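You operate a simulated robot arm through the tools that you are given. There is no shell and no other tool.

Carry out the task below with a simulated robot arm. There is one attempt and no reset: what you move stays moved.

## Task
Fill the white box up to the slip's count and close it.
Fine: small boxes upright, the white lid down again; then file the slip under DONE.

The check looks at the end state, three seconds after you hand in, the way a careful person would. Anything else that was tipped, shoved, dropped, spilled or broken makes it a failure. A push-on lid holds only when it is set on centred and level and pressed home; a screw cap is set on level and turned clockwise until tight.

## Robot
A 6-joint arm with a two-finger parallel gripper, fixed in place. Base frame: the origin is at the foot of the arm, x ahead of it, y to its left, z up; the work surface is at about z = 0.8. Lengths are in m, angles in rad, forces in N, time in s.
Its first joint turns from -2.897 to 2.897 rad. Payload 3.91 kg.
Tool frame: the origin (TCP) lies between the finger pads and is the grasp point; the fingertips stand 0.03 m ahead of it; z points along the fingers, y is the line along which they close. The gripper opens to 0.11 m. The fingers are 0.02 m wide and 0.01 m thick; the gripper's body (0.048 by 0.112 m) begins 0.055 m behind the TCP.
Orientation is told as [roll, pitch, yaw] about the base's x, y, z axes, in that order, counted from this pose: with the fingers straight down and closing along the base's y, the tool's x points along the base's -x, its y along +y and its z along -z.

## Interface
- The arm moves only by the tool nudge_tool. Its argument "deltas" is a list of rows, each an object of numbers (a shift or turn left out is 0, a gripper value left out holds the last): "grip": the closure, from 0 (fully open) to 1 (shut); "dx", "dy", "dz": the shift along the base's x, y, z in cm; "ax", "ay", "az": the turn, a rotation vector about the base's x, y, z in degrees. In form: [{"grip": .., "dx": .., "dy": .., "dz": .., "ax": .., "ay": .., "az": ..}, ...]. A call has 1 to 20 rows; each row shifts and turns the commanded pose from where the row before left it. A row lasts 0.2 s, in which the tool goes at most 0.05 m and 0.15 rad; a call with a longer step from one row to the next is refused whole, and so is a gripper value outside its range. A pose out of reach is approached as far as the arm can. The call stops where the force on the tool passes 40 N (or 10 N more than at its start, if that is more) or the arm is blocked; 0.2 s more then pass. Each finger travels about 0.108 m/s and halts on what it meets, pressing with about 28 N; the grip force reading is that of the motor and also rises with nothing between the fingers. The clock runs only during rows and for 0.2 s after the last one: add rows that do not move to give the fingers time. It gives the time, the measured TCP pose, the force on the tool (base axes), the opening and the grip force at its end, in the units of the frame above (readings bear some noise), with the torque about the TCP (base axes, N m) and any sound that the robot's microphone picked up, and new pictures: "show" is both (left out), scene, wrist or none.
- Cameras (640 x 400 px; columns grow to the right, rows downward): "scene" is fixed at [0.219, 0.652, 1.5706]; the picture's right is [-0.86, -0.52, 0.00], its down [-0.22, 0.36, -0.91] and it looks along [0.47, -0.78, -0.42] (base axes); focal length 328 px, centre (320, 200). "wrist" rides on the gripper at [0.072, 0.017, -0.103] in the tool frame; the picture's right is [-0.23, 0.97, 0.00], its down [-0.76, -0.18, -0.62] and it looks along [-0.61, -0.14, 0.78] (tool axes); focal length 222 px, centre (320, 200). There is no depth. A picture from a camera that has moved, and an enlarged one, comes with that camera's place and axes in the base frame and with its lens.
- close_up(camera, box): a new picture of the part [left, top, right, bottom] of that camera's present view, enlarged. It takes no simulated time.
- finish_job(): hands the job in; it is judged then, once.

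Places have to be worked out from the pictures, the camera data and where the tool is seen. Open the gripper and draw the arm clear of the work before you hand the job in, unless the task says otherwise.

The tools are called after "Request:" as a command line: name --argument value ..., lists and objects as JSON in quotes. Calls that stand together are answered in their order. nudge_tool: Moves the arm, as the interface text tells. Its arguments: {"type":"object","properties":{"deltas":{"type":"array","items":{"type":"object","properties":{"grip":{"type":"number"},"dx":{"type":"number"},"dy":{"type":"number"},"dz":{"type":"number"},"ax":{"type":"number"},"ay":{"type":"number"},"az":{"type":"number"}}}},"show":{"type":"string","enum":["both","scene","wrist","none"]}},"required":["deltas"]} The other tools are called the same way: close_up (camera, box) takes an enlarged picture of a part of a camera's view; finish_job () hands the job in.

At the start:

```text
time: 0.0
eef_pos: [0.4717, -0.5184, 1.1692]
orientation: [0.0, 0.001, 0.0]
ft_force: [0.4, 0.5, -0.7]
torque: [-0.03, -0.01, 0.0]
finger_gap: 0.11
finger_force: 0.1
```

scene: 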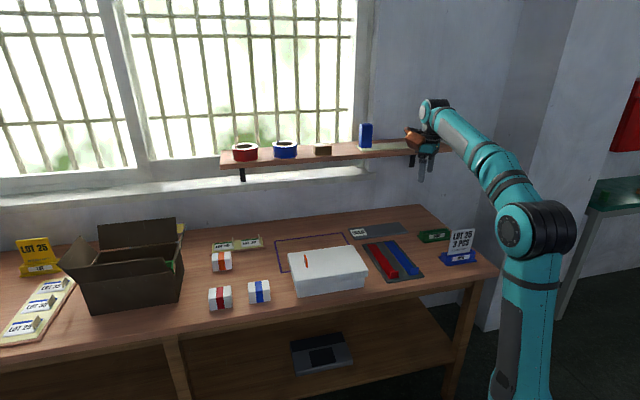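
wrist: 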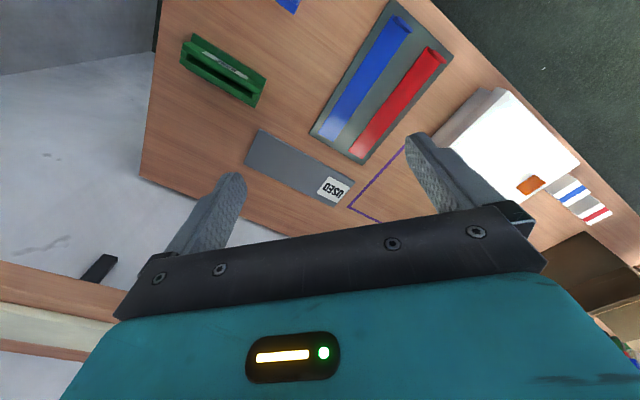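

I'll start by inspecting the scene in detail before moving anything: the slip, the white box, the small boxes and the other labels.

Request:
close_up --camera "scene" --box '[400, 210, 500, 280]'

Request:
close_up --camera "scene" --box '[190, 220, 390, 320]'

Request:
close_up --camera "scene" --box '[0, 210, 200, 350]'

Request:
close_up --camera "scene" --box '[210, 110, 450, 260]'

Request:
close_up --camera "wrist" --box '[400, 60, 640, 300]'

```text
5.71 times, centred on (450, 245) of scene
camera zoom: at [0.219, 0.652, 1.5706], right [-0.86, -0.52, 0.0], down [-0.22, 0.36, -0.91], along [0.47, -0.78, -0.42], focal length 1872 px, centre (-423, -57)
```

zoom: 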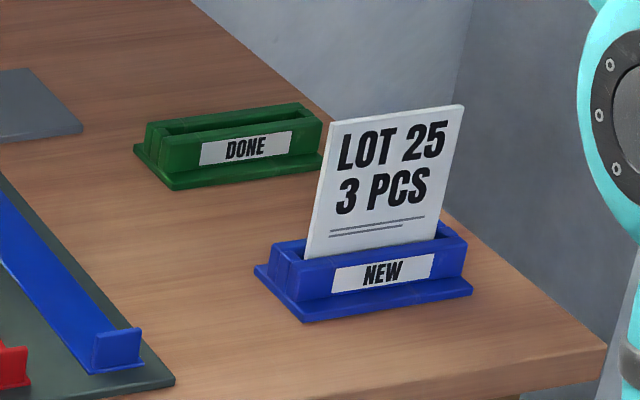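

```text
3.20 times, centred on (290, 270) of scene
camera zoom: at [0.219, 0.652, 1.5706], right [-0.86, -0.52, 0.0], down [-0.22, 0.36, -0.91], along [0.47, -0.78, -0.42], focal length 1048 px, centre (416, -24)
```

zoom: 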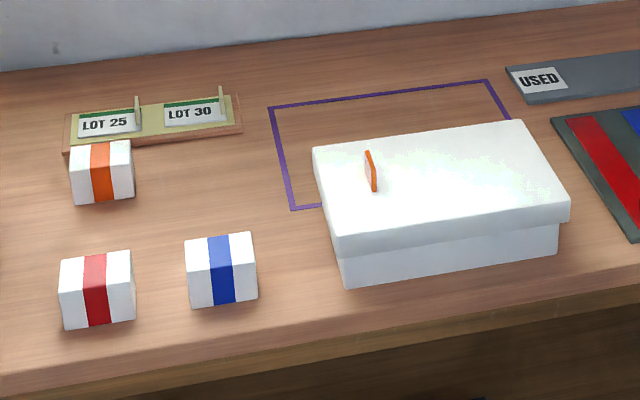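

```text
2.86 times, centred on (100, 280) of scene
camera zoom: at [0.219, 0.652, 1.5706], right [-0.86, -0.52, 0.0], down [-0.22, 0.36, -0.91], along [0.47, -0.78, -0.42], focal length 936 px, centre (949, -29)
```

zoom: 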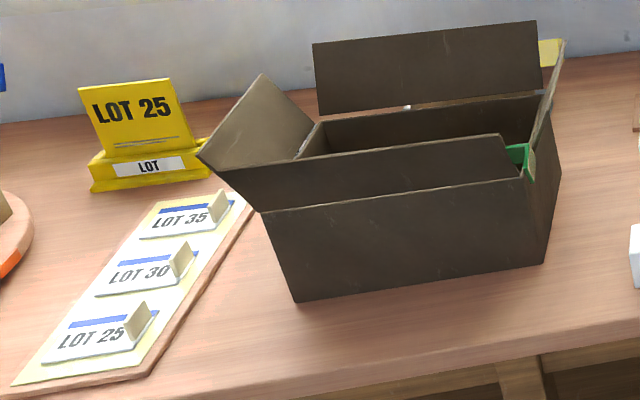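

```text
2.67 times, centred on (330, 185) of scene
camera zoom: at [0.219, 0.652, 1.5706], right [-0.86, -0.52, 0.0], down [-0.22, 0.36, -0.91], along [0.47, -0.78, -0.42], focal length 874 px, centre (293, 240)
```

zoom: 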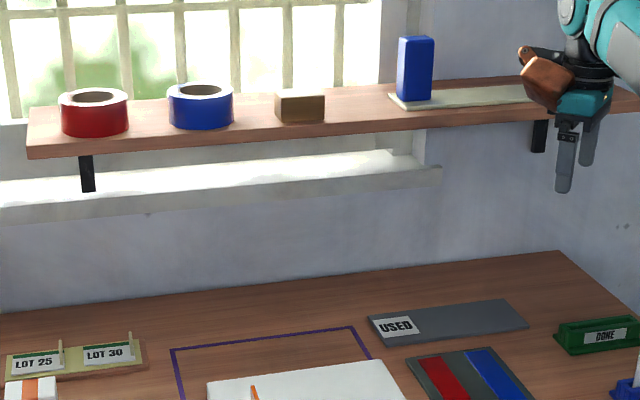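

```text
1.67 times, centred on (520, 180) of wrist
camera zoom: at [0.3992, -0.5012, 1.2709], right [0.23, 0.97, 0.0], down [0.76, -0.18, 0.62], along [0.61, -0.14, -0.78], focal length 370 px, centre (-13, 233)
```

zoom: 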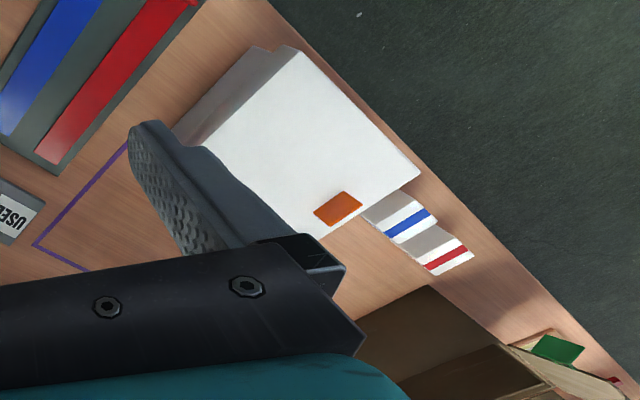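

The slip reads "LOT 25 / 3 PCS" in the blue NEW holder, with DONE (green) beside it. The white box appears to be around (0.70, -0.19) with its lid on. I'll move the arm high and back to get a clean wrist view over the box and the small boxes.

Request:
nudge_tool --deltas '[{"dx": -0.9, "dy": 4.5, "dz": 0.4}, {"dx": -0.9, "dy": 4.5, "dz": 0.4}, {"dx": -0.9, "dy": 4.5, "dz": 0.4}, {"dx": -0.9, "dy": 4.5, "dz": 0.4}, {"dx": -0.9, "dy": 4.5, "dz": 0.4}, {"dx": -0.9, "dy": 4.5, "dz": 0.4}, {"dx": -0.9, "dy": 4.5, "dz": 0.4}, {"dx": -0.9, "dy": 4.5, "dz": 0.4}, {}]' --show "both"

```text
time: 2.0
eef_pos: [0.4011, -0.1589, 1.1997]
orientation: [0.0, 0.0, -0.001]
ft_force: [0.1, -0.8, -0.5]
torque: [-0.01, -0.02, -0.02]
finger_gap: 0.11
finger_force: 0.1
camera wrist: at [0.3284, -0.1432, 1.3029], right [0.23, 0.97, 0.0], down [0.76, -0.18, 0.62], along [0.61, -0.14, -0.78], focal length 222 px, centre (320, 200)
```

scene: 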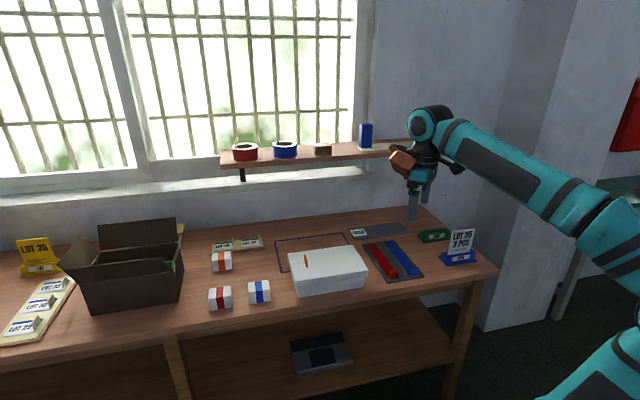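
wrist: 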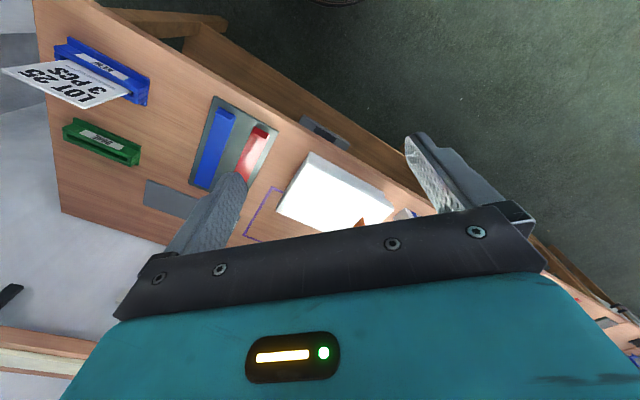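

The wrist camera sees best in the upper part of its picture. I'll move over the white box and yaw the tool to match the table (about -45°) for a straight-down look.

Request:
nudge_tool --deltas '[{"dx": 4, "az": -6.43}, {"dx": 4, "az": -6.43}, {"dx": 4, "az": -6.43}, {"dx": 4, "az": -6.43}, {"dx": 4, "az": -6.43}, {"dx": 4, "az": -6.43}, {"dx": 4, "az": -6.42}, {}]' --show "both"

```text
time: 3.8
eef_pos: [0.6818, -0.1601, 1.1997]
orientation: [0.001, 0.0, -0.785]
ft_force: [0.4, 0.8, 0.7]
torque: [0.0, -0.01, -0.01]
finger_gap: 0.1101
finger_force: 0.0
camera wrist: at [0.6422, -0.0971, 1.3023], right [0.85, 0.53, 0.0], down [0.41, -0.66, 0.62], along [0.33, -0.53, -0.78], focal length 222 px, centre (320, 200)
```

scene: 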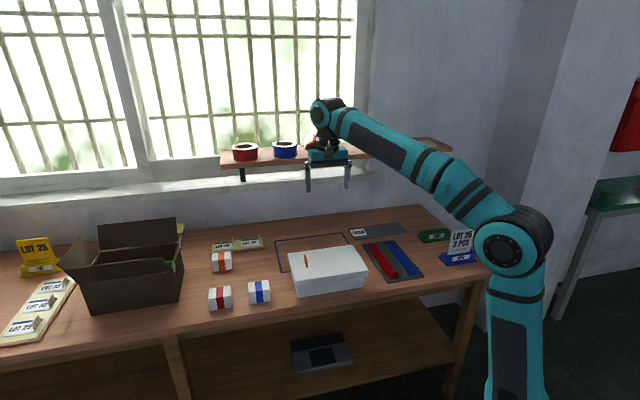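
wrist: 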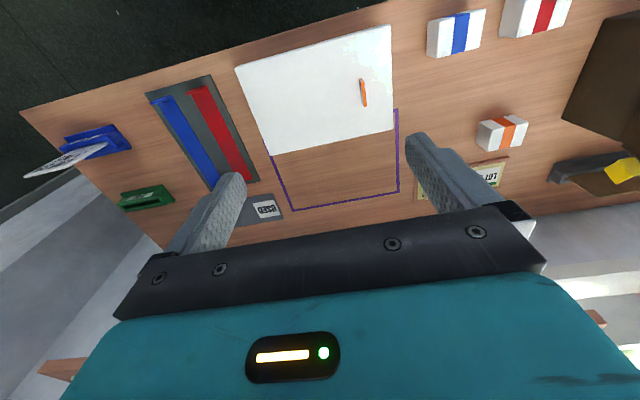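

Request:
close_up --camera "wrist" --box '[220, 10, 420, 220]'

Request:
close_up --camera "wrist" --box '[410, 0, 640, 220]'

Request:
close_up --camera "wrist" --box '[10, 60, 260, 230]'

```text
1.90 times, centred on (320, 115) of wrist
camera zoom: at [0.6422, -0.0971, 1.3023], right [0.85, 0.53, 0.0], down [0.41, -0.66, 0.62], along [0.33, -0.53, -0.78], focal length 423 px, centre (320, 362)
```

zoom: 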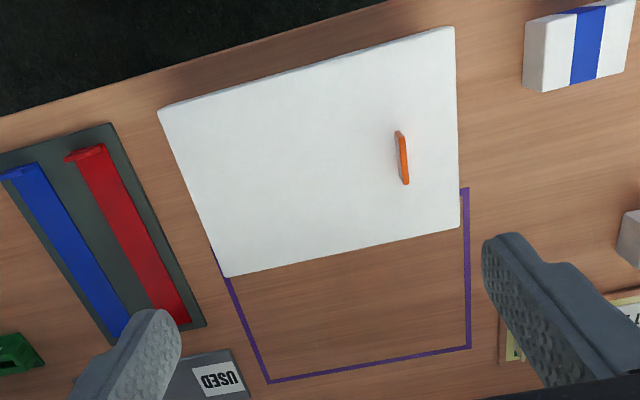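

```text
1.82 times, centred on (525, 110) of wrist
camera zoom: at [0.6422, -0.0971, 1.3023], right [0.85, 0.53, 0.0], down [0.41, -0.66, 0.62], along [0.33, -0.53, -0.78], focal length 404 px, centre (-53, 364)
```

zoom: 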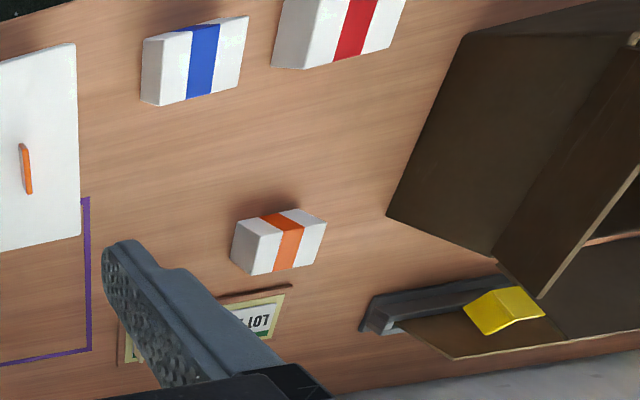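

```text
2.35 times, centred on (135, 145) of wrist
camera zoom: at [0.6422, -0.0971, 1.3023], right [0.85, 0.53, 0.0], down [0.41, -0.66, 0.62], along [0.33, -0.53, -0.78], focal length 523 px, centre (755, 329)
```

zoom: 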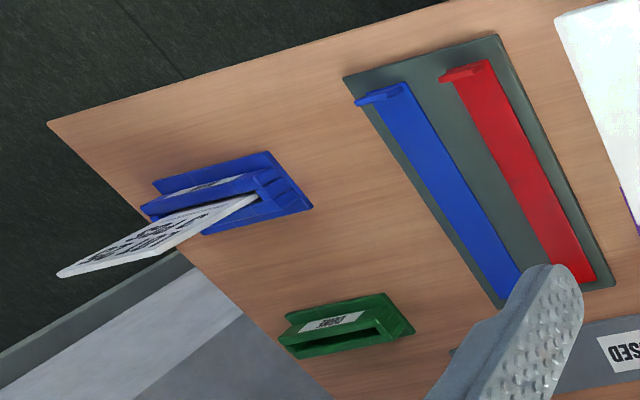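

The lid top works out to about z≈0.88, 0.25 x 0.16 m, centred near (0.702, -0.190), at 45° to the base axes. The orange tab is off-centre by about 7 cm. I'll look closer at the lid ends for a hinge and at the tab.

Request:
close_up --camera "scene" --box '[280, 235, 375, 300]'

Request:
close_up --camera "scene" --box '[200, 230, 280, 315]'

Request:
close_up --camera "wrist" --box '[410, 0, 600, 70]'

Request:
close_up --camera "wrist" --box '[340, 60, 400, 120]'

```text
6.15 times, centred on (328, 268) of scene
camera zoom: at [0.219, 0.652, 1.5706], right [-0.86, -0.52, 0.0], down [-0.22, 0.36, -0.91], along [0.47, -0.78, -0.42], focal length 2016 px, centre (274, -215)
```

zoom: 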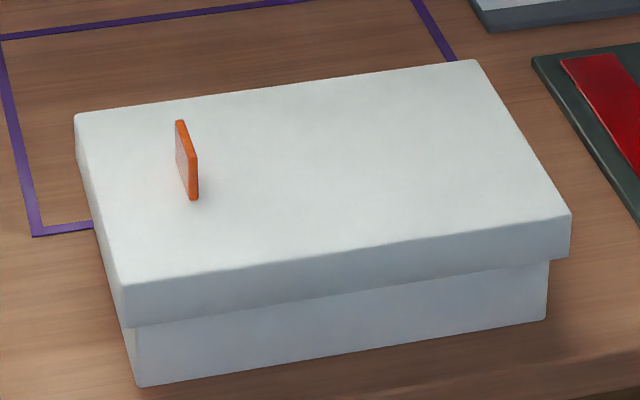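

```text
4.71 times, centred on (240, 272) of scene
camera zoom: at [0.219, 0.652, 1.5706], right [-0.86, -0.52, 0.0], down [-0.22, 0.36, -0.91], along [0.47, -0.78, -0.42], focal length 1541 px, centre (696, -141)
```

zoom: 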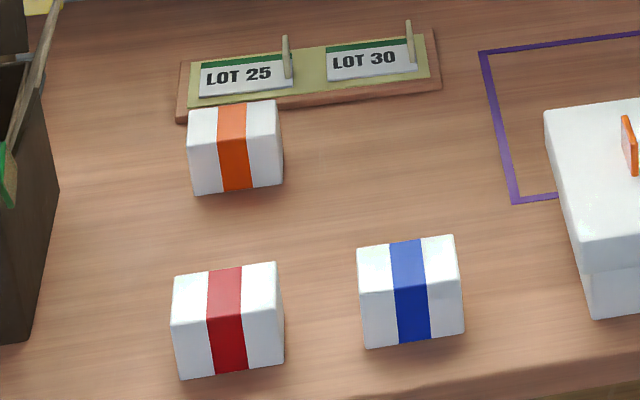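

```text
3.37 times, centred on (505, 35) of wrist
camera zoom: at [0.6422, -0.0971, 1.3023], right [0.85, 0.53, 0.0], down [0.41, -0.66, 0.62], along [0.33, -0.53, -0.78], focal length 748 px, centre (-303, 756)
```

zoom: 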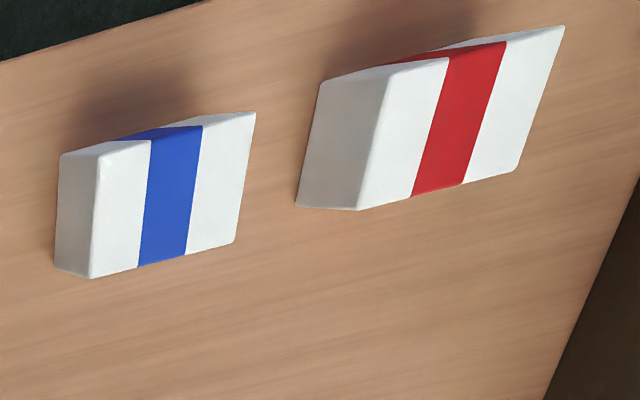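

```text
6.67 times, centred on (370, 90) of wrist
camera zoom: at [0.6422, -0.0971, 1.3023], right [0.85, 0.53, 0.0], down [0.41, -0.66, 0.62], along [0.33, -0.53, -0.78], focal length 1481 px, centre (-13, 933)
```

zoom: 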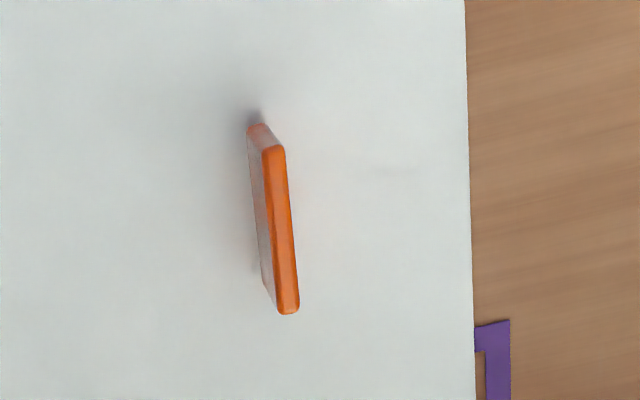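

The tab is a free-standing plate about 6 mm thick, 38 mm long and 24 mm high near (0.753, -0.138), and the lid overhangs evenly all round, so it looks like a push-on lid. I'll partly close the gripper and lower above the tab to check alignment.

Request:
nudge_tool --deltas '[{"dx": 3.55, "dy": 1.1, "dz": -3, "grip": 0.6}, {"dx": 3.55, "dy": 1.1, "dz": -3}, {"dz": -4.5}, {"dz": -4.5}, {"dz": -3.5}, {}]' --show "both"

```text
time: 5.2
eef_pos: [0.7532, -0.1391, 1.0144]
orientation: [0.0, -0.002, -0.785]
ft_force: [0.1, 0.1, 0.2]
torque: [0.0, 0.03, 0.0]
finger_gap: 0.0439
finger_force: 0.1
camera wrist: at [0.713, -0.075, 1.1171], right [0.85, 0.53, 0.0], down [0.41, -0.66, 0.62], along [0.33, -0.53, -0.78], focal length 222 px, centre (320, 200)
```

scene: 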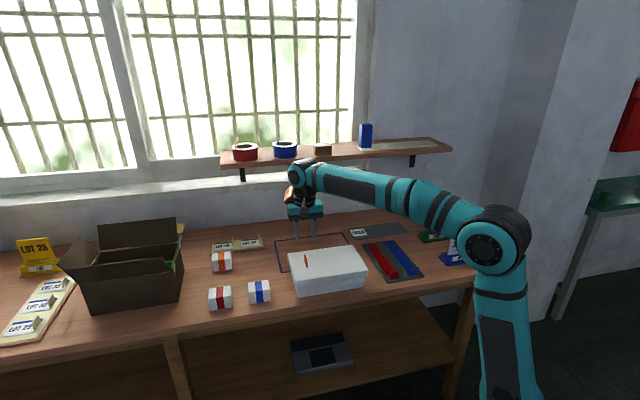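
wrist: 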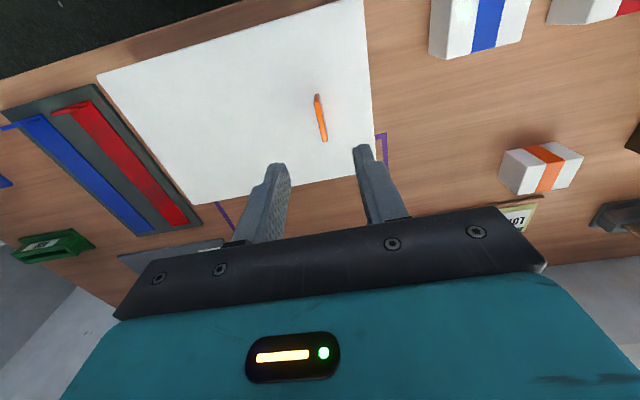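

Good approach height; I'll refine the tab position from this nearer view.

Request:
close_up --camera "wrist" --box '[270, 70, 390, 190]'

Request:
close_up --camera "scene" --box '[270, 180, 370, 300]'

```text
3.33 times, centred on (330, 130) of wrist
camera zoom: at [0.713, -0.075, 1.1171], right [0.85, 0.53, 0.0], down [0.41, -0.66, 0.62], along [0.33, -0.53, -0.78], focal length 740 px, centre (287, 433)
```

zoom: 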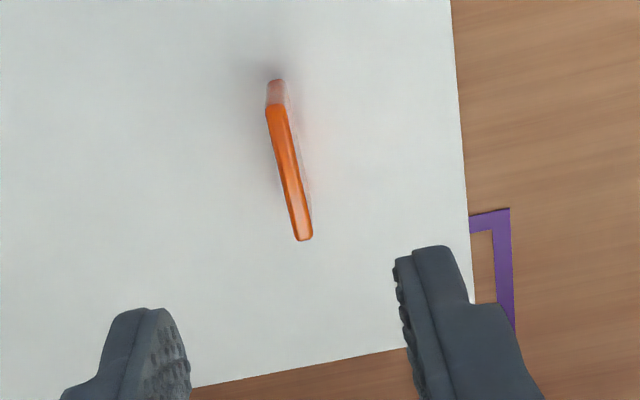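

```text
3.33 times, centred on (320, 240) of scene
camera zoom: at [0.219, 0.652, 1.5706], right [-0.86, -0.52, 0.0], down [-0.22, 0.36, -0.91], along [0.47, -0.78, -0.42], focal length 1092 px, centre (320, 67)
```

zoom: 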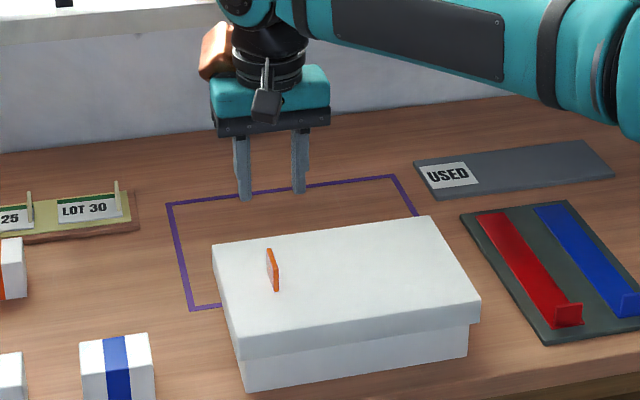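

Triangulation puts the tab top at z≈0.905 at (0.7528, -0.1378), which matches my TCP within 1 mm. I'll descend so the fingertips sit a few mm above the lid and close on the tab.

Request:
nudge_tool --deltas '[{"dz": -4}, {"dz": -3}, {"dz": -2}, {"dz": -0.7}, {}, {"grip": 1.0}, {}, {}]' --show "both"

```text
time: 7.0
eef_pos: [0.7512, -0.1371, 0.9181]
orientation: [0.001, -0.001, -0.785]
ft_force: [-0.4, -0.3, 0.3]
torque: [0.02, 0.0, 0.0]
finger_gap: 0.0051
finger_force: 28.2
camera wrist: at [0.7115, -0.0736, 1.0202], right [0.85, 0.53, 0.0], down [0.41, -0.66, 0.62], along [0.33, -0.53, -0.78], focal length 222 px, centre (320, 200)
```

scene: 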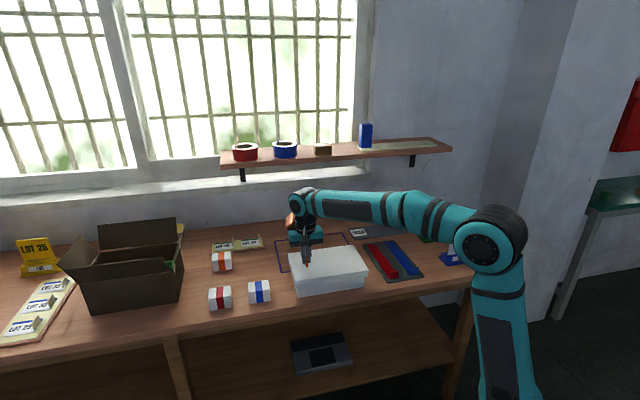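
wrist: 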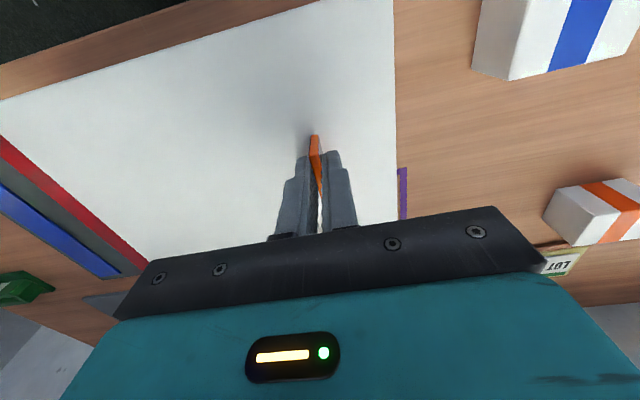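

The tab is gripped (gap 5 mm, 28 N). I'll lift gently in small steps and watch the force and the lid.

Request:
nudge_tool --deltas '[{"dz": 0.2}, {"dz": 0.2}, {"dz": 0.2}, {}]' --show "both"

```text
time: 8.0
eef_pos: [0.7516, -0.1377, 0.9227]
orientation: [0.002, 0.0, -0.787]
ft_force: [0.0, -0.2, -0.1]
torque: [0.02, -0.02, 0.0]
finger_gap: 0.0053
finger_force: 27.9
camera wrist: at [0.7114, -0.0731, 1.026], right [0.85, 0.53, 0.0], down [0.41, -0.66, 0.62], along [0.33, -0.53, -0.78], focal length 222 px, centre (320, 200)
```

scene: 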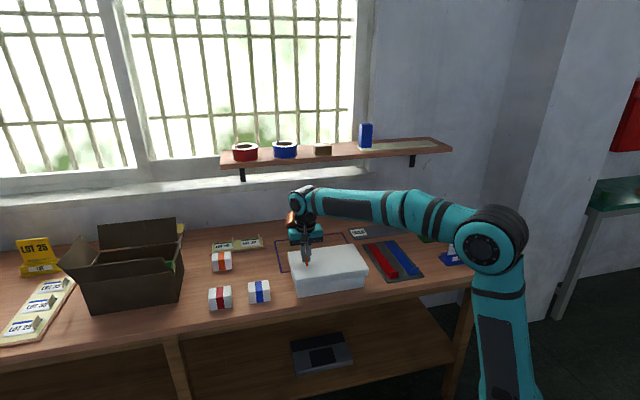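
wrist: 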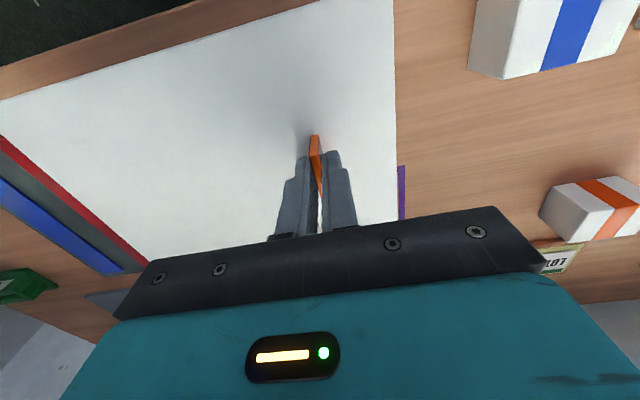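

The readings are calm and the tab stays fixed in the fingers; let me check in the scene view whether the lid is rising level.

Request:
close_up --camera "scene" --box '[280, 235, 375, 300]'

```text
6.15 times, centred on (328, 268) of scene
camera zoom: at [0.219, 0.652, 1.5706], right [-0.86, -0.52, 0.0], down [-0.22, 0.36, -0.91], along [0.47, -0.78, -0.42], focal length 2016 px, centre (274, -215)
```

zoom: 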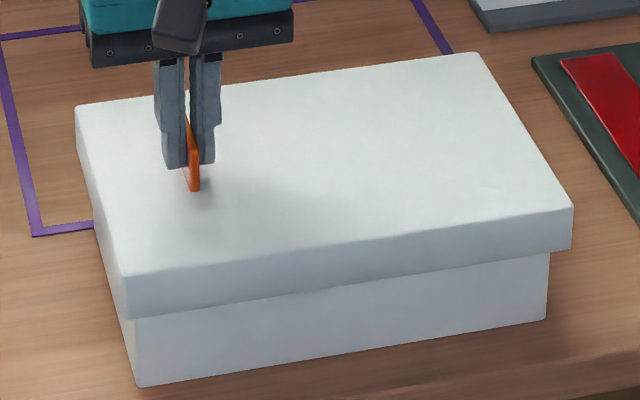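

The lid is rising level and the box stays put. I'll continue lifting to clear the box and then look inside.

Request:
nudge_tool --deltas '[{"dz": 0.5}, {"dz": 0.5}, {"dz": 1}, {"dz": 1}, {"dz": 1.5}, {"dz": 1.5}, {"dz": 1.5}, {"dz": 1.0}, {}]' --show "both"

```text
time: 10.0
eef_pos: [0.7505, -0.1341, 1.0099]
orientation: [0.0, -0.001, -0.786]
ft_force: [0.3, 0.9, 0.6]
torque: [0.04, -0.03, -0.01]
finger_gap: 0.0001
finger_force: 28.0
camera wrist: at [0.7116, -0.0722, 1.1124], right [0.85, 0.53, 0.0], down [0.41, -0.66, 0.62], along [0.33, -0.53, -0.78], focal length 222 px, centre (320, 200)
```

scene: 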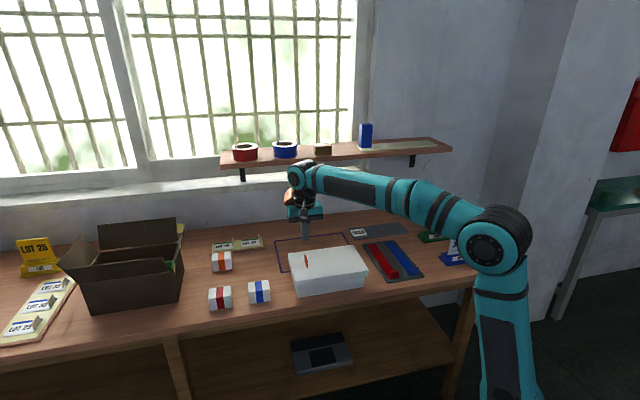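
wrist: 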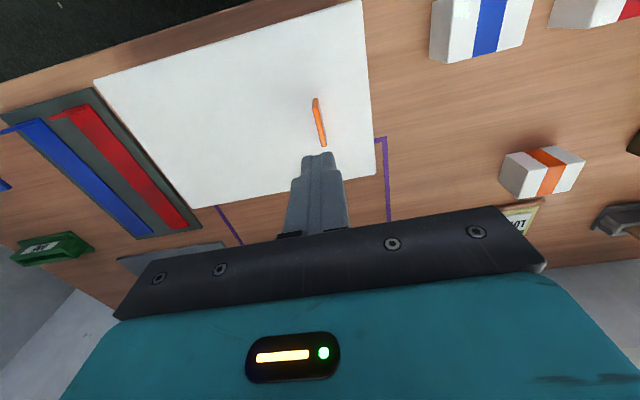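

The tab slipped out of the fingers and the lid appears to be back on the box. I'll check its position before retrying with a deeper grip.

Request:
close_up --camera "scene" --box '[280, 235, 375, 300]'

Request:
close_up --camera "wrist" --box '[90, 0, 400, 220]'

Request:
close_up --camera "wrist" --box '[270, 70, 390, 190]'

```text
6.15 times, centred on (328, 268) of scene
camera zoom: at [0.219, 0.652, 1.5706], right [-0.86, -0.52, 0.0], down [-0.22, 0.36, -0.91], along [0.47, -0.78, -0.42], focal length 2016 px, centre (274, -215)
```

zoom: 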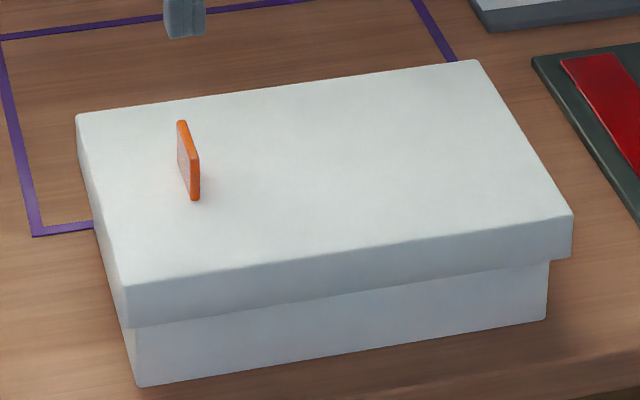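

```text
1.82 times, centred on (245, 110) of wrist
camera zoom: at [0.7116, -0.0722, 1.1124], right [0.85, 0.53, 0.0], down [0.41, -0.66, 0.62], along [0.33, -0.53, -0.78], focal length 404 px, centre (456, 364)
```

zoom: 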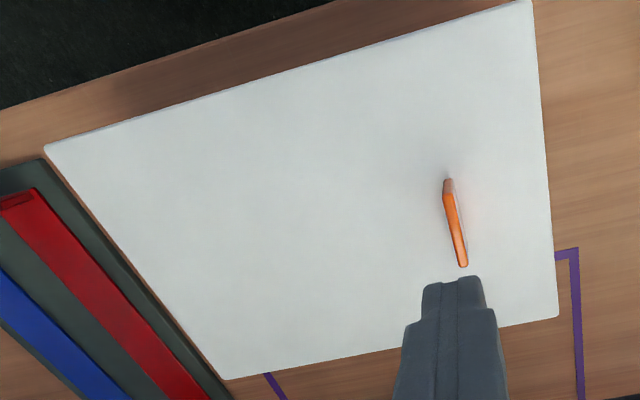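

```text
3.33 times, centred on (330, 130) of wrist
camera zoom: at [0.7116, -0.0722, 1.1124], right [0.85, 0.53, 0.0], down [0.41, -0.66, 0.62], along [0.33, -0.53, -0.78], focal length 740 px, centre (287, 433)
```

zoom: 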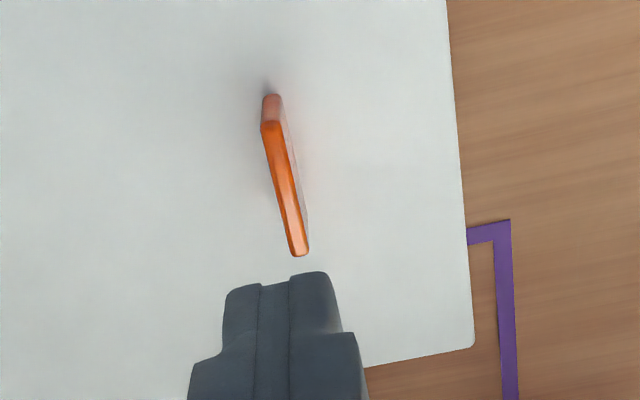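

The lid dropped squarely back onto the box with no offset, so nothing is harmed. The grip was shallow (fingertips ~11 mm above lid), so I'll reopen and go deeper onto the tab before closing.

Request:
nudge_tool --deltas '[{"grip": 0.7, "dz": 0.3}, {}, {"dx": 0.1, "dy": -0.15, "dz": -3}, {"dz": -3}, {"dz": -2.5}, {"dz": -1.5}, {"dz": -0.6}, {}]' --show "wrist"

Request:
close_up --camera "scene" --box '[280, 220, 340, 280]'

Request:
close_up --camera "wrist" --box '[260, 110, 380, 240]'

```text
time: 11.9
eef_pos: [0.7506, -0.1365, 0.9091]
orientation: [0.006, -0.003, -0.785]
ft_force: [0.0, 1.2, 7.7]
torque: [-0.02, 0.1, 0.03]
finger_gap: 0.0331
finger_force: 0.1
stopped in row 8: the force on the tool passed its limit at 42 N (the readings are from after the stop); the commanded pose is now the measured one
camera wrist: at [0.7116, -0.0733, 1.0114], right [0.85, 0.53, 0.0], down [0.41, -0.66, 0.63], along [0.33, -0.53, -0.78], focal length 222 px, centre (320, 200)
```

wrist: 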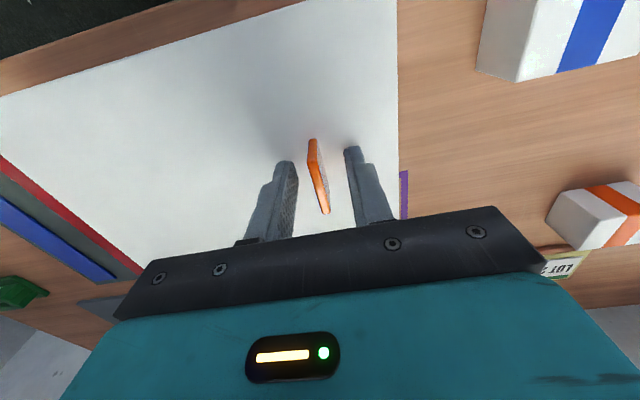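

```text
6.67 times, centred on (310, 250) of scene
camera zoom: at [0.219, 0.652, 1.5706], right [-0.86, -0.52, 0.0], down [-0.22, 0.36, -0.91], along [0.47, -0.78, -0.42], focal length 2184 px, centre (387, -133)
```

zoom: 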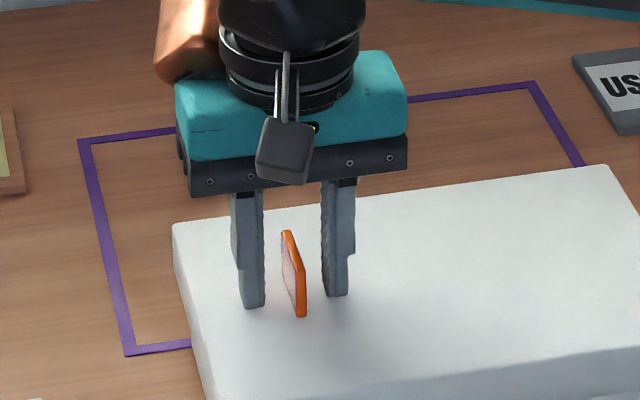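

```text
3.08 times, centred on (320, 175) of wrist
camera zoom: at [0.7116, -0.0733, 1.0114], right [0.85, 0.53, 0.0], down [0.41, -0.66, 0.63], along [0.33, -0.53, -0.78], focal length 684 px, centre (320, 277)
```

zoom: 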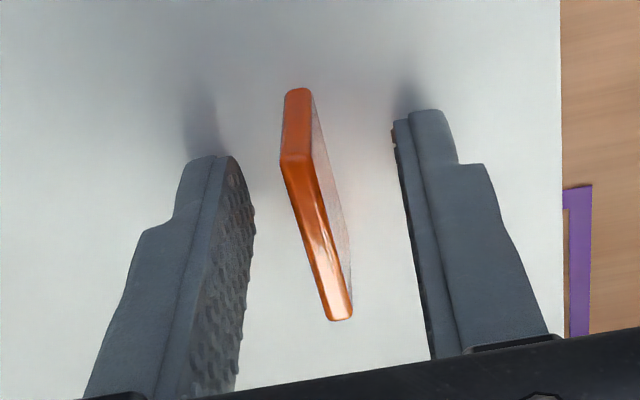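

Fingertips touched the lid top at TCP z≈0.909, so the lid top is ≈0.879. I'll back off 2 mm, centre on the tab, grip it nearly full-depth and lift very slowly.

Request:
nudge_tool --deltas '[{"dz": 0.25}, {"dx": 0.2, "dy": -0.2}, {"grip": 1.0}, {}, {}, {}]' --show "wrist"

Request:
close_up --camera "scene" --box '[280, 220, 340, 280]'

Request:
close_up --camera "wrist" --box '[260, 110, 380, 240]'

```text
time: 13.3
eef_pos: [0.7534, -0.1385, 0.911]
orientation: [0.001, -0.003, -0.783]
ft_force: [-0.4, -0.3, -0.3]
torque: [-0.03, 0.08, 0.02]
finger_gap: 0.0054
finger_force: 28.3
camera wrist: at [0.7145, -0.0754, 1.0128], right [0.85, 0.53, 0.0], down [0.41, -0.66, 0.63], along [0.33, -0.53, -0.78], focal length 222 px, centre (320, 200)
```

wrist: 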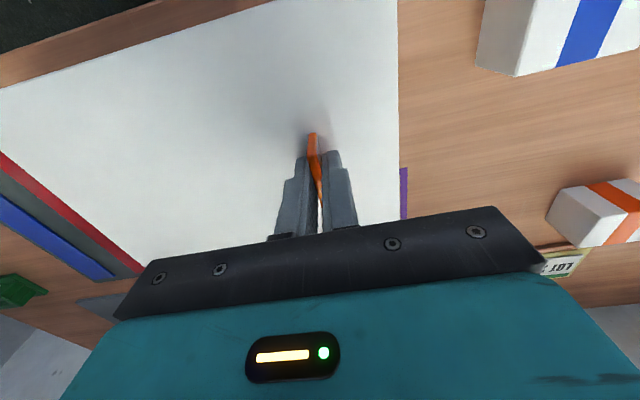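

```text
6.67 times, centred on (310, 250) of scene
camera zoom: at [0.219, 0.652, 1.5706], right [-0.86, -0.52, 0.0], down [-0.22, 0.36, -0.91], along [0.47, -0.78, -0.42], focal length 2184 px, centre (387, -133)
```

zoom: 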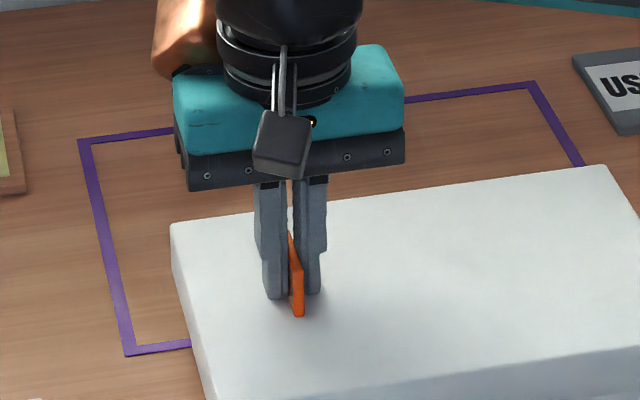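

```text
3.08 times, centred on (320, 175) of wrist
camera zoom: at [0.7145, -0.0754, 1.0128], right [0.85, 0.53, 0.0], down [0.41, -0.66, 0.63], along [0.33, -0.53, -0.78], focal length 684 px, centre (320, 277)
```

zoom: 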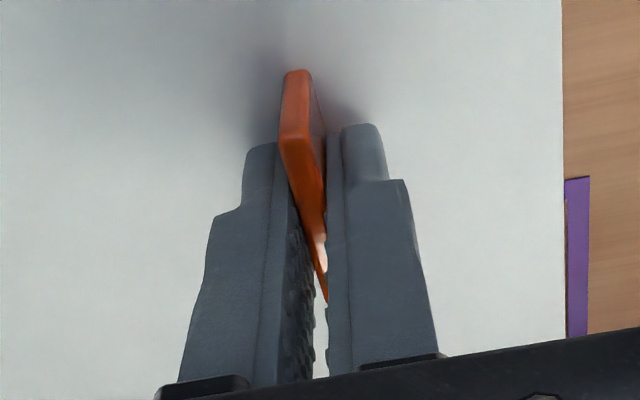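

Grip is now full-depth on the tab. Lifting slowly 2 cm and then checking.

Request:
nudge_tool --deltas '[{"dz": 0.15}, {"dz": 0.15}, {"dz": 0.2}, {"dz": 0.2}, {"dz": 0.2}, {"dz": 0.2}, {"dz": 0.2}, {}]' --show "wrist"

Request:
close_up --camera "scene" --box '[280, 235, 375, 300]'

```text
time: 15.2
eef_pos: [0.7539, -0.1399, 0.9233]
orientation: [0.002, -0.004, -0.784]
ft_force: [0.3, -0.1, -0.6]
torque: [0.06, -0.07, 0.0]
finger_gap: 0.0057
finger_force: 28.2
camera wrist: at [0.7136, -0.0757, 1.0256], right [0.85, 0.53, 0.0], down [0.41, -0.66, 0.63], along [0.33, -0.53, -0.78], focal length 222 px, centre (320, 200)
```

wrist: 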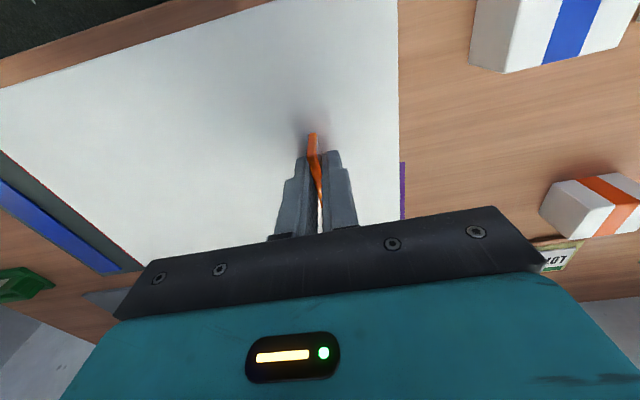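

```text
6.15 times, centred on (328, 268) of scene
camera zoom: at [0.219, 0.652, 1.5706], right [-0.86, -0.52, 0.0], down [-0.22, 0.36, -0.91], along [0.47, -0.78, -0.42], focal length 2016 px, centre (274, -215)
```

zoom: 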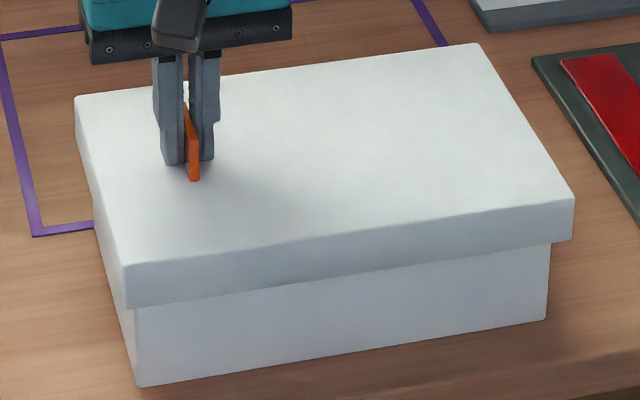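

The lid is rising level and torque indicates the gripper carries it. Continue slowly.

Request:
nudge_tool --deltas '[{"dz": 0.2}, {"dz": 0.2}, {"dz": 0.2}, {"dz": 0.2}, {"dz": 0.2}, {"dz": 0.2}, {"dz": 0.2}, {"dz": 0.2}, {}]' --show "wrist"

Request:
close_up --camera "scene" --box '[280, 225, 375, 300]'

```text
time: 17.1
eef_pos: [0.7541, -0.139, 0.9393]
orientation: [0.003, -0.007, -0.784]
ft_force: [0.0, -0.5, -0.8]
torque: [0.04, -0.01, -0.01]
finger_gap: 0.0054
finger_force: 27.6
camera wrist: at [0.7147, -0.0751, 1.0422], right [0.85, 0.53, 0.0], down [0.41, -0.66, 0.63], along [0.33, -0.53, -0.78], focal length 222 px, centre (320, 200)
```

wrist: 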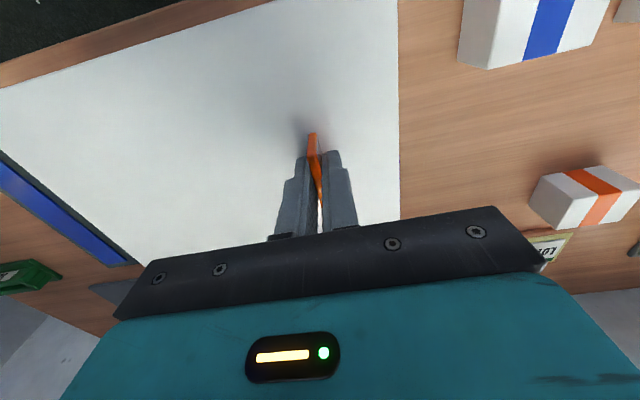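

```text
5.33 times, centred on (328, 262) of scene
camera zoom: at [0.219, 0.652, 1.5706], right [-0.86, -0.52, 0.0], down [-0.22, 0.36, -0.91], along [0.47, -0.78, -0.42], focal length 1747 px, centre (280, -133)
```

zoom: 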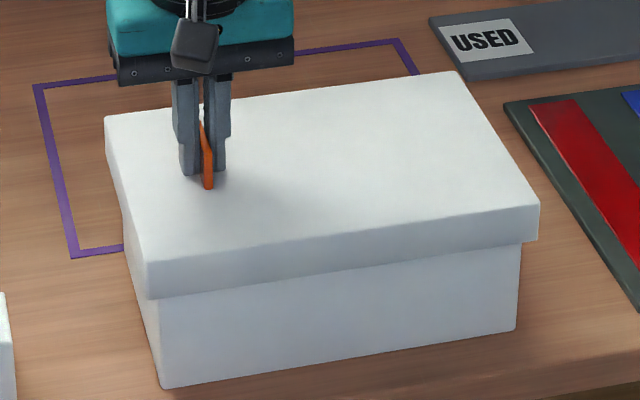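

Still level after 28 mm. The rim should be about to clear the walls, so keep going slowly.

Request:
nudge_tool --deltas '[{"dz": 0.2}, {"dz": 0.2}, {"dz": 0.2}, {"dz": 0.2}, {"dz": 0.2}, {"dz": 0.2}, {"dz": 0.2}, {"dz": 0.2}, {"dz": 0.2}, {"dz": 0.2}, {}]' --show "wrist"

Request:
close_up --camera "scene" --box '[280, 225, 375, 300]'

```text
time: 19.6
eef_pos: [0.754, -0.1383, 0.9598]
orientation: [0.002, -0.002, -0.783]
ft_force: [0.7, -0.1, -1.6]
torque: [0.04, -0.04, 0.04]
finger_gap: 0.0053
finger_force: 27.4
camera wrist: at [0.7138, -0.0754, 1.062], right [0.85, 0.53, 0.0], down [0.41, -0.66, 0.63], along [0.33, -0.53, -0.78], focal length 222 px, centre (320, 200)
```

wrist: 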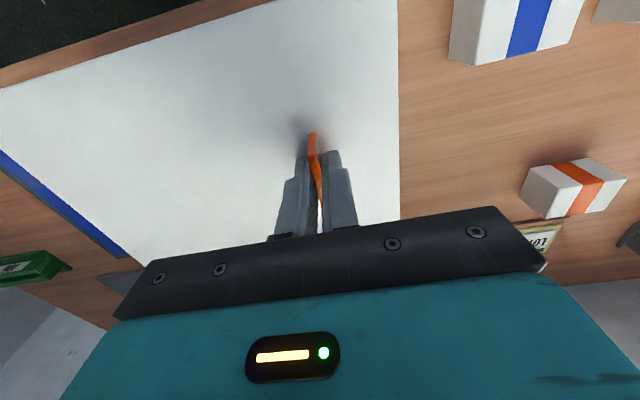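

```text
5.33 times, centred on (328, 262) of scene
camera zoom: at [0.219, 0.652, 1.5706], right [-0.86, -0.52, 0.0], down [-0.22, 0.36, -0.91], along [0.47, -0.78, -0.42], focal length 1747 px, centre (280, -133)
```

zoom: 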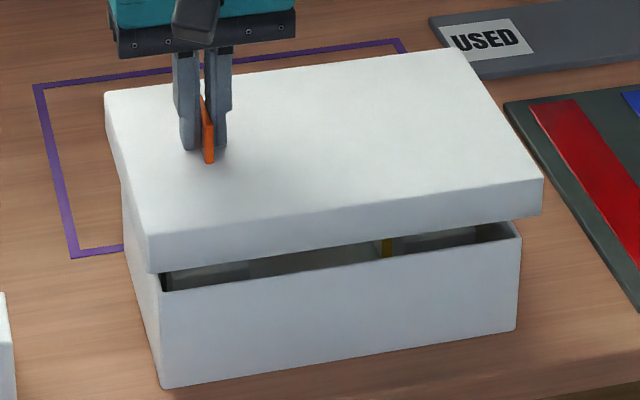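

The lid is clear of the walls and hanging level; inside I can see something with a yellow band. I'll raise a bit more and carry the lid gently to the purple outline behind the box.

Request:
nudge_tool --deltas '[{"dz": 0.4}, {"dz": 0.4}, {"dz": 0.4}, {"dz": 0.4}, {"dz": 0.4}, {"dx": 0.4, "dy": -0.4}, {"dx": 0.8, "dy": -0.8}, {"dx": 1, "dy": -1}, {"dx": 1, "dy": -1}, {"dx": 1, "dy": -1}, {"dx": 1, "dy": -1}, {}]' --show "both"

```text
time: 22.1
eef_pos: [0.8043, -0.1912, 0.9793]
orientation: [0.002, -0.005, -0.784]
ft_force: [0.5, 0.4, -0.8]
torque: [0.03, -0.04, -0.02]
finger_gap: 0.0052
finger_force: 27.5
camera wrist: at [0.7658, -0.1282, 1.0816], right [0.85, 0.53, 0.0], down [0.41, -0.66, 0.63], along [0.33, -0.53, -0.78], focal length 222 px, centre (320, 200)
```

scene: 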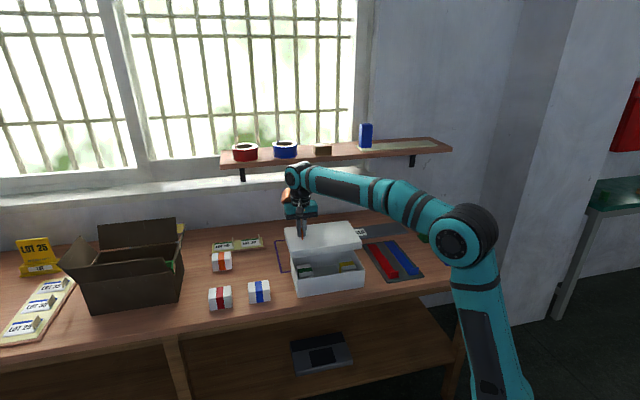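
wrist: 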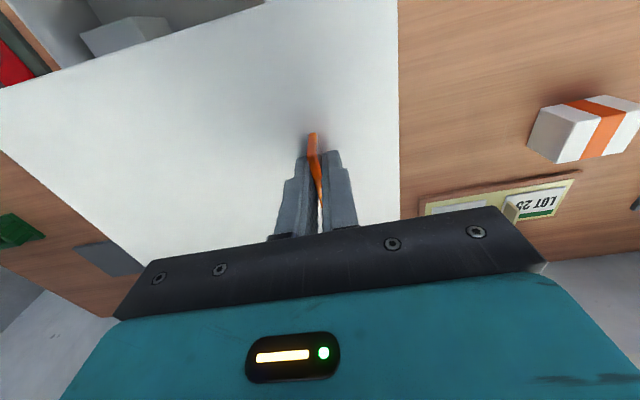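

Two items are inside the box (green and yellow banded at first glance). Continue carrying the lid over the outline.

Request:
nudge_tool --deltas '[{"dx": 0.5, "dy": -0.5}, {"dx": 1, "dy": -1}, {"dx": 1, "dy": -1}, {"dx": 1, "dy": -1}, {"dx": 1, "dy": -1}, {"dx": 1, "dy": -1}, {"dx": 1, "dy": -1}, {"dx": 1, "dy": -1}, {"dx": 0.7, "dy": -0.7}, {}]' --show "both"

Request:
close_up --camera "scene" --box '[260, 200, 400, 300]'

```text
time: 24.4
eef_pos: [0.8879, -0.2726, 0.9801]
orientation: [0.002, -0.002, -0.784]
ft_force: [0.3, 0.1, -1.1]
torque: [0.03, -0.01, 0.01]
finger_gap: 0.0054
finger_force: 27.9
camera wrist: at [0.8482, -0.2099, 1.0821], right [0.85, 0.53, 0.0], down [0.41, -0.66, 0.63], along [0.33, -0.53, -0.78], focal length 222 px, centre (320, 200)
```

scene: 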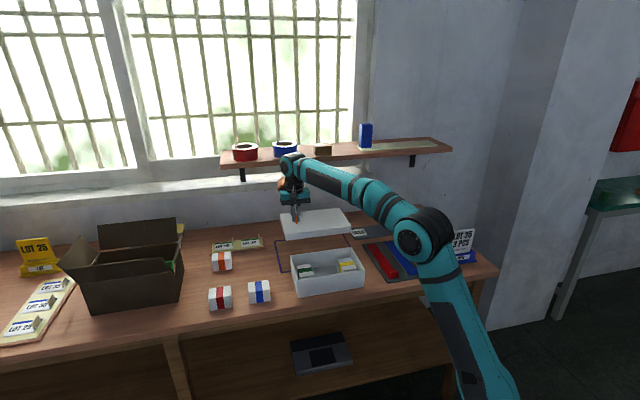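
wrist: 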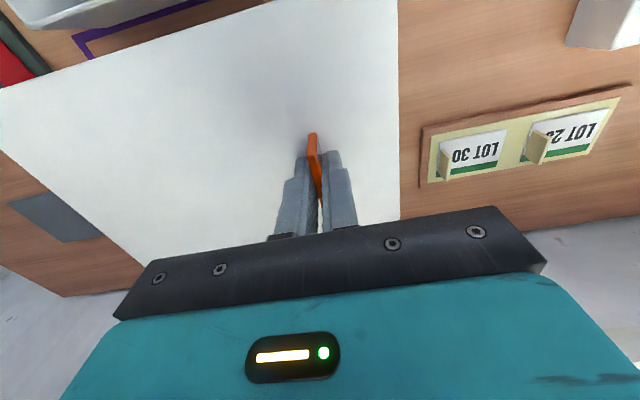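

```text
4.00 times, centred on (330, 250) of scene
camera zoom: at [0.219, 0.652, 1.5706], right [-0.86, -0.52, 0.0], down [-0.22, 0.36, -0.91], along [0.47, -0.78, -0.42], focal length 1310 px, centre (280, 0)
```

zoom: 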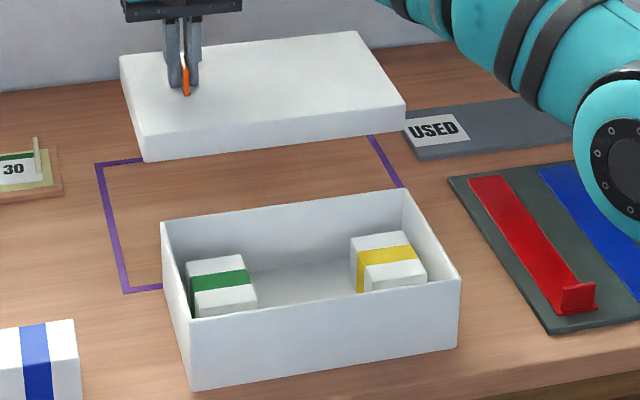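

Two small boxes (green and yellow band) are inside the white box, so likely one more is needed; I'll confirm from above later. Now lowering the lid over the outline, slowing near the table.

Request:
nudge_tool --deltas '[{"dz": -1}, {"dz": -1.5}, {"dz": -1.5}, {"dz": -1.5}, {"dz": -1.5}, {"dz": -1}, {"dz": -0.8}, {"dz": -0.5}, {"dz": -0.3}, {"dz": -0.3}, {"dz": -0.3}, {"dz": -0.3}, {"dz": -0.2}, {}]' --show "both"

Request:
close_up --camera "scene" --box '[260, 200, 400, 300]'

```text
time: 27.4
eef_pos: [0.8862, -0.2719, 0.8734]
orientation: [0.002, -0.003, -0.783]
ft_force: [0.0, 1.0, -0.8]
torque: [0.05, -0.06, 0.0]
finger_gap: 0.0055
finger_force: 28.1
camera wrist: at [0.8475, -0.209, 0.9752], right [0.85, 0.53, 0.0], down [0.41, -0.66, 0.63], along [0.33, -0.53, -0.78], focal length 222 px, centre (320, 200)
```

scene: 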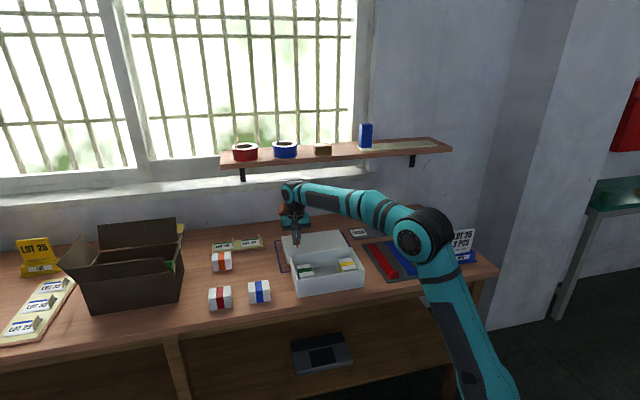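
wrist: 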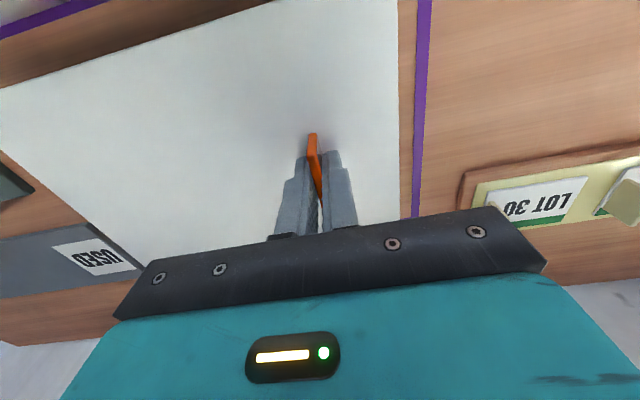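

```text
4.00 times, centred on (330, 250) of scene
camera zoom: at [0.219, 0.652, 1.5706], right [-0.86, -0.52, 0.0], down [-0.22, 0.36, -0.91], along [0.47, -0.78, -0.42], focal length 1310 px, centre (280, 0)
```

zoom: 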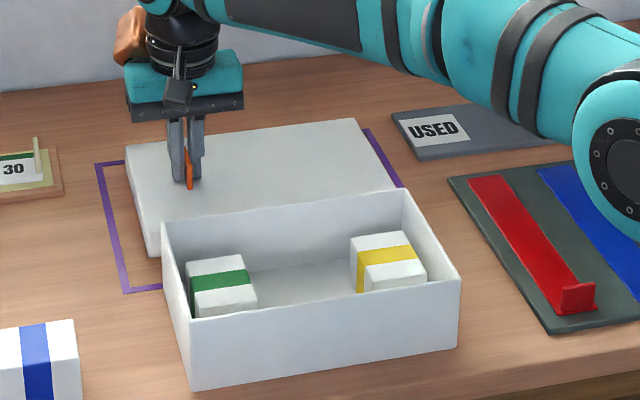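

The lid is over the outline, level, and close to the table. Continuing down in 2 mm steps to contact.

Request:
nudge_tool --deltas '[{"dz": -0.2}, {"dz": -0.2}, {"dz": -0.2}, {"dz": -0.2}, {}]' --show "none"

Request:
close_up --camera "scene" --box '[280, 220, 360, 280]'

```text
time: 28.6
eef_pos: [0.8876, -0.2726, 0.865]
orientation: [0.003, -0.004, -0.784]
ft_force: [-0.4, 0.5, 0.1]
torque: [0.03, -0.05, 0.0]
finger_gap: 0.0056
finger_force: 27.3
```

```text
6.67 times, centred on (320, 250) of scene
camera zoom: at [0.219, 0.652, 1.5706], right [-0.86, -0.52, 0.0], down [-0.22, 0.36, -0.91], along [0.47, -0.78, -0.42], focal length 2184 px, centre (320, -133)
```

zoom: 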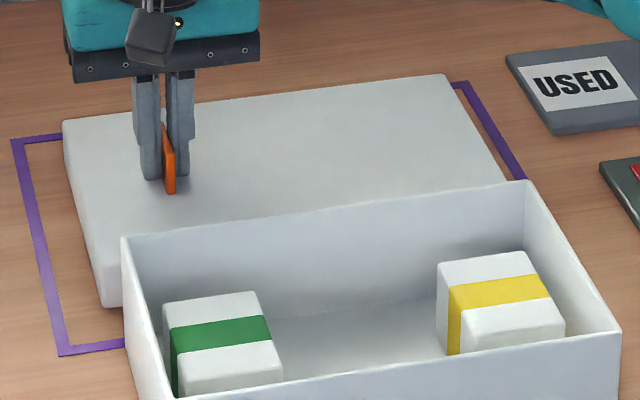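

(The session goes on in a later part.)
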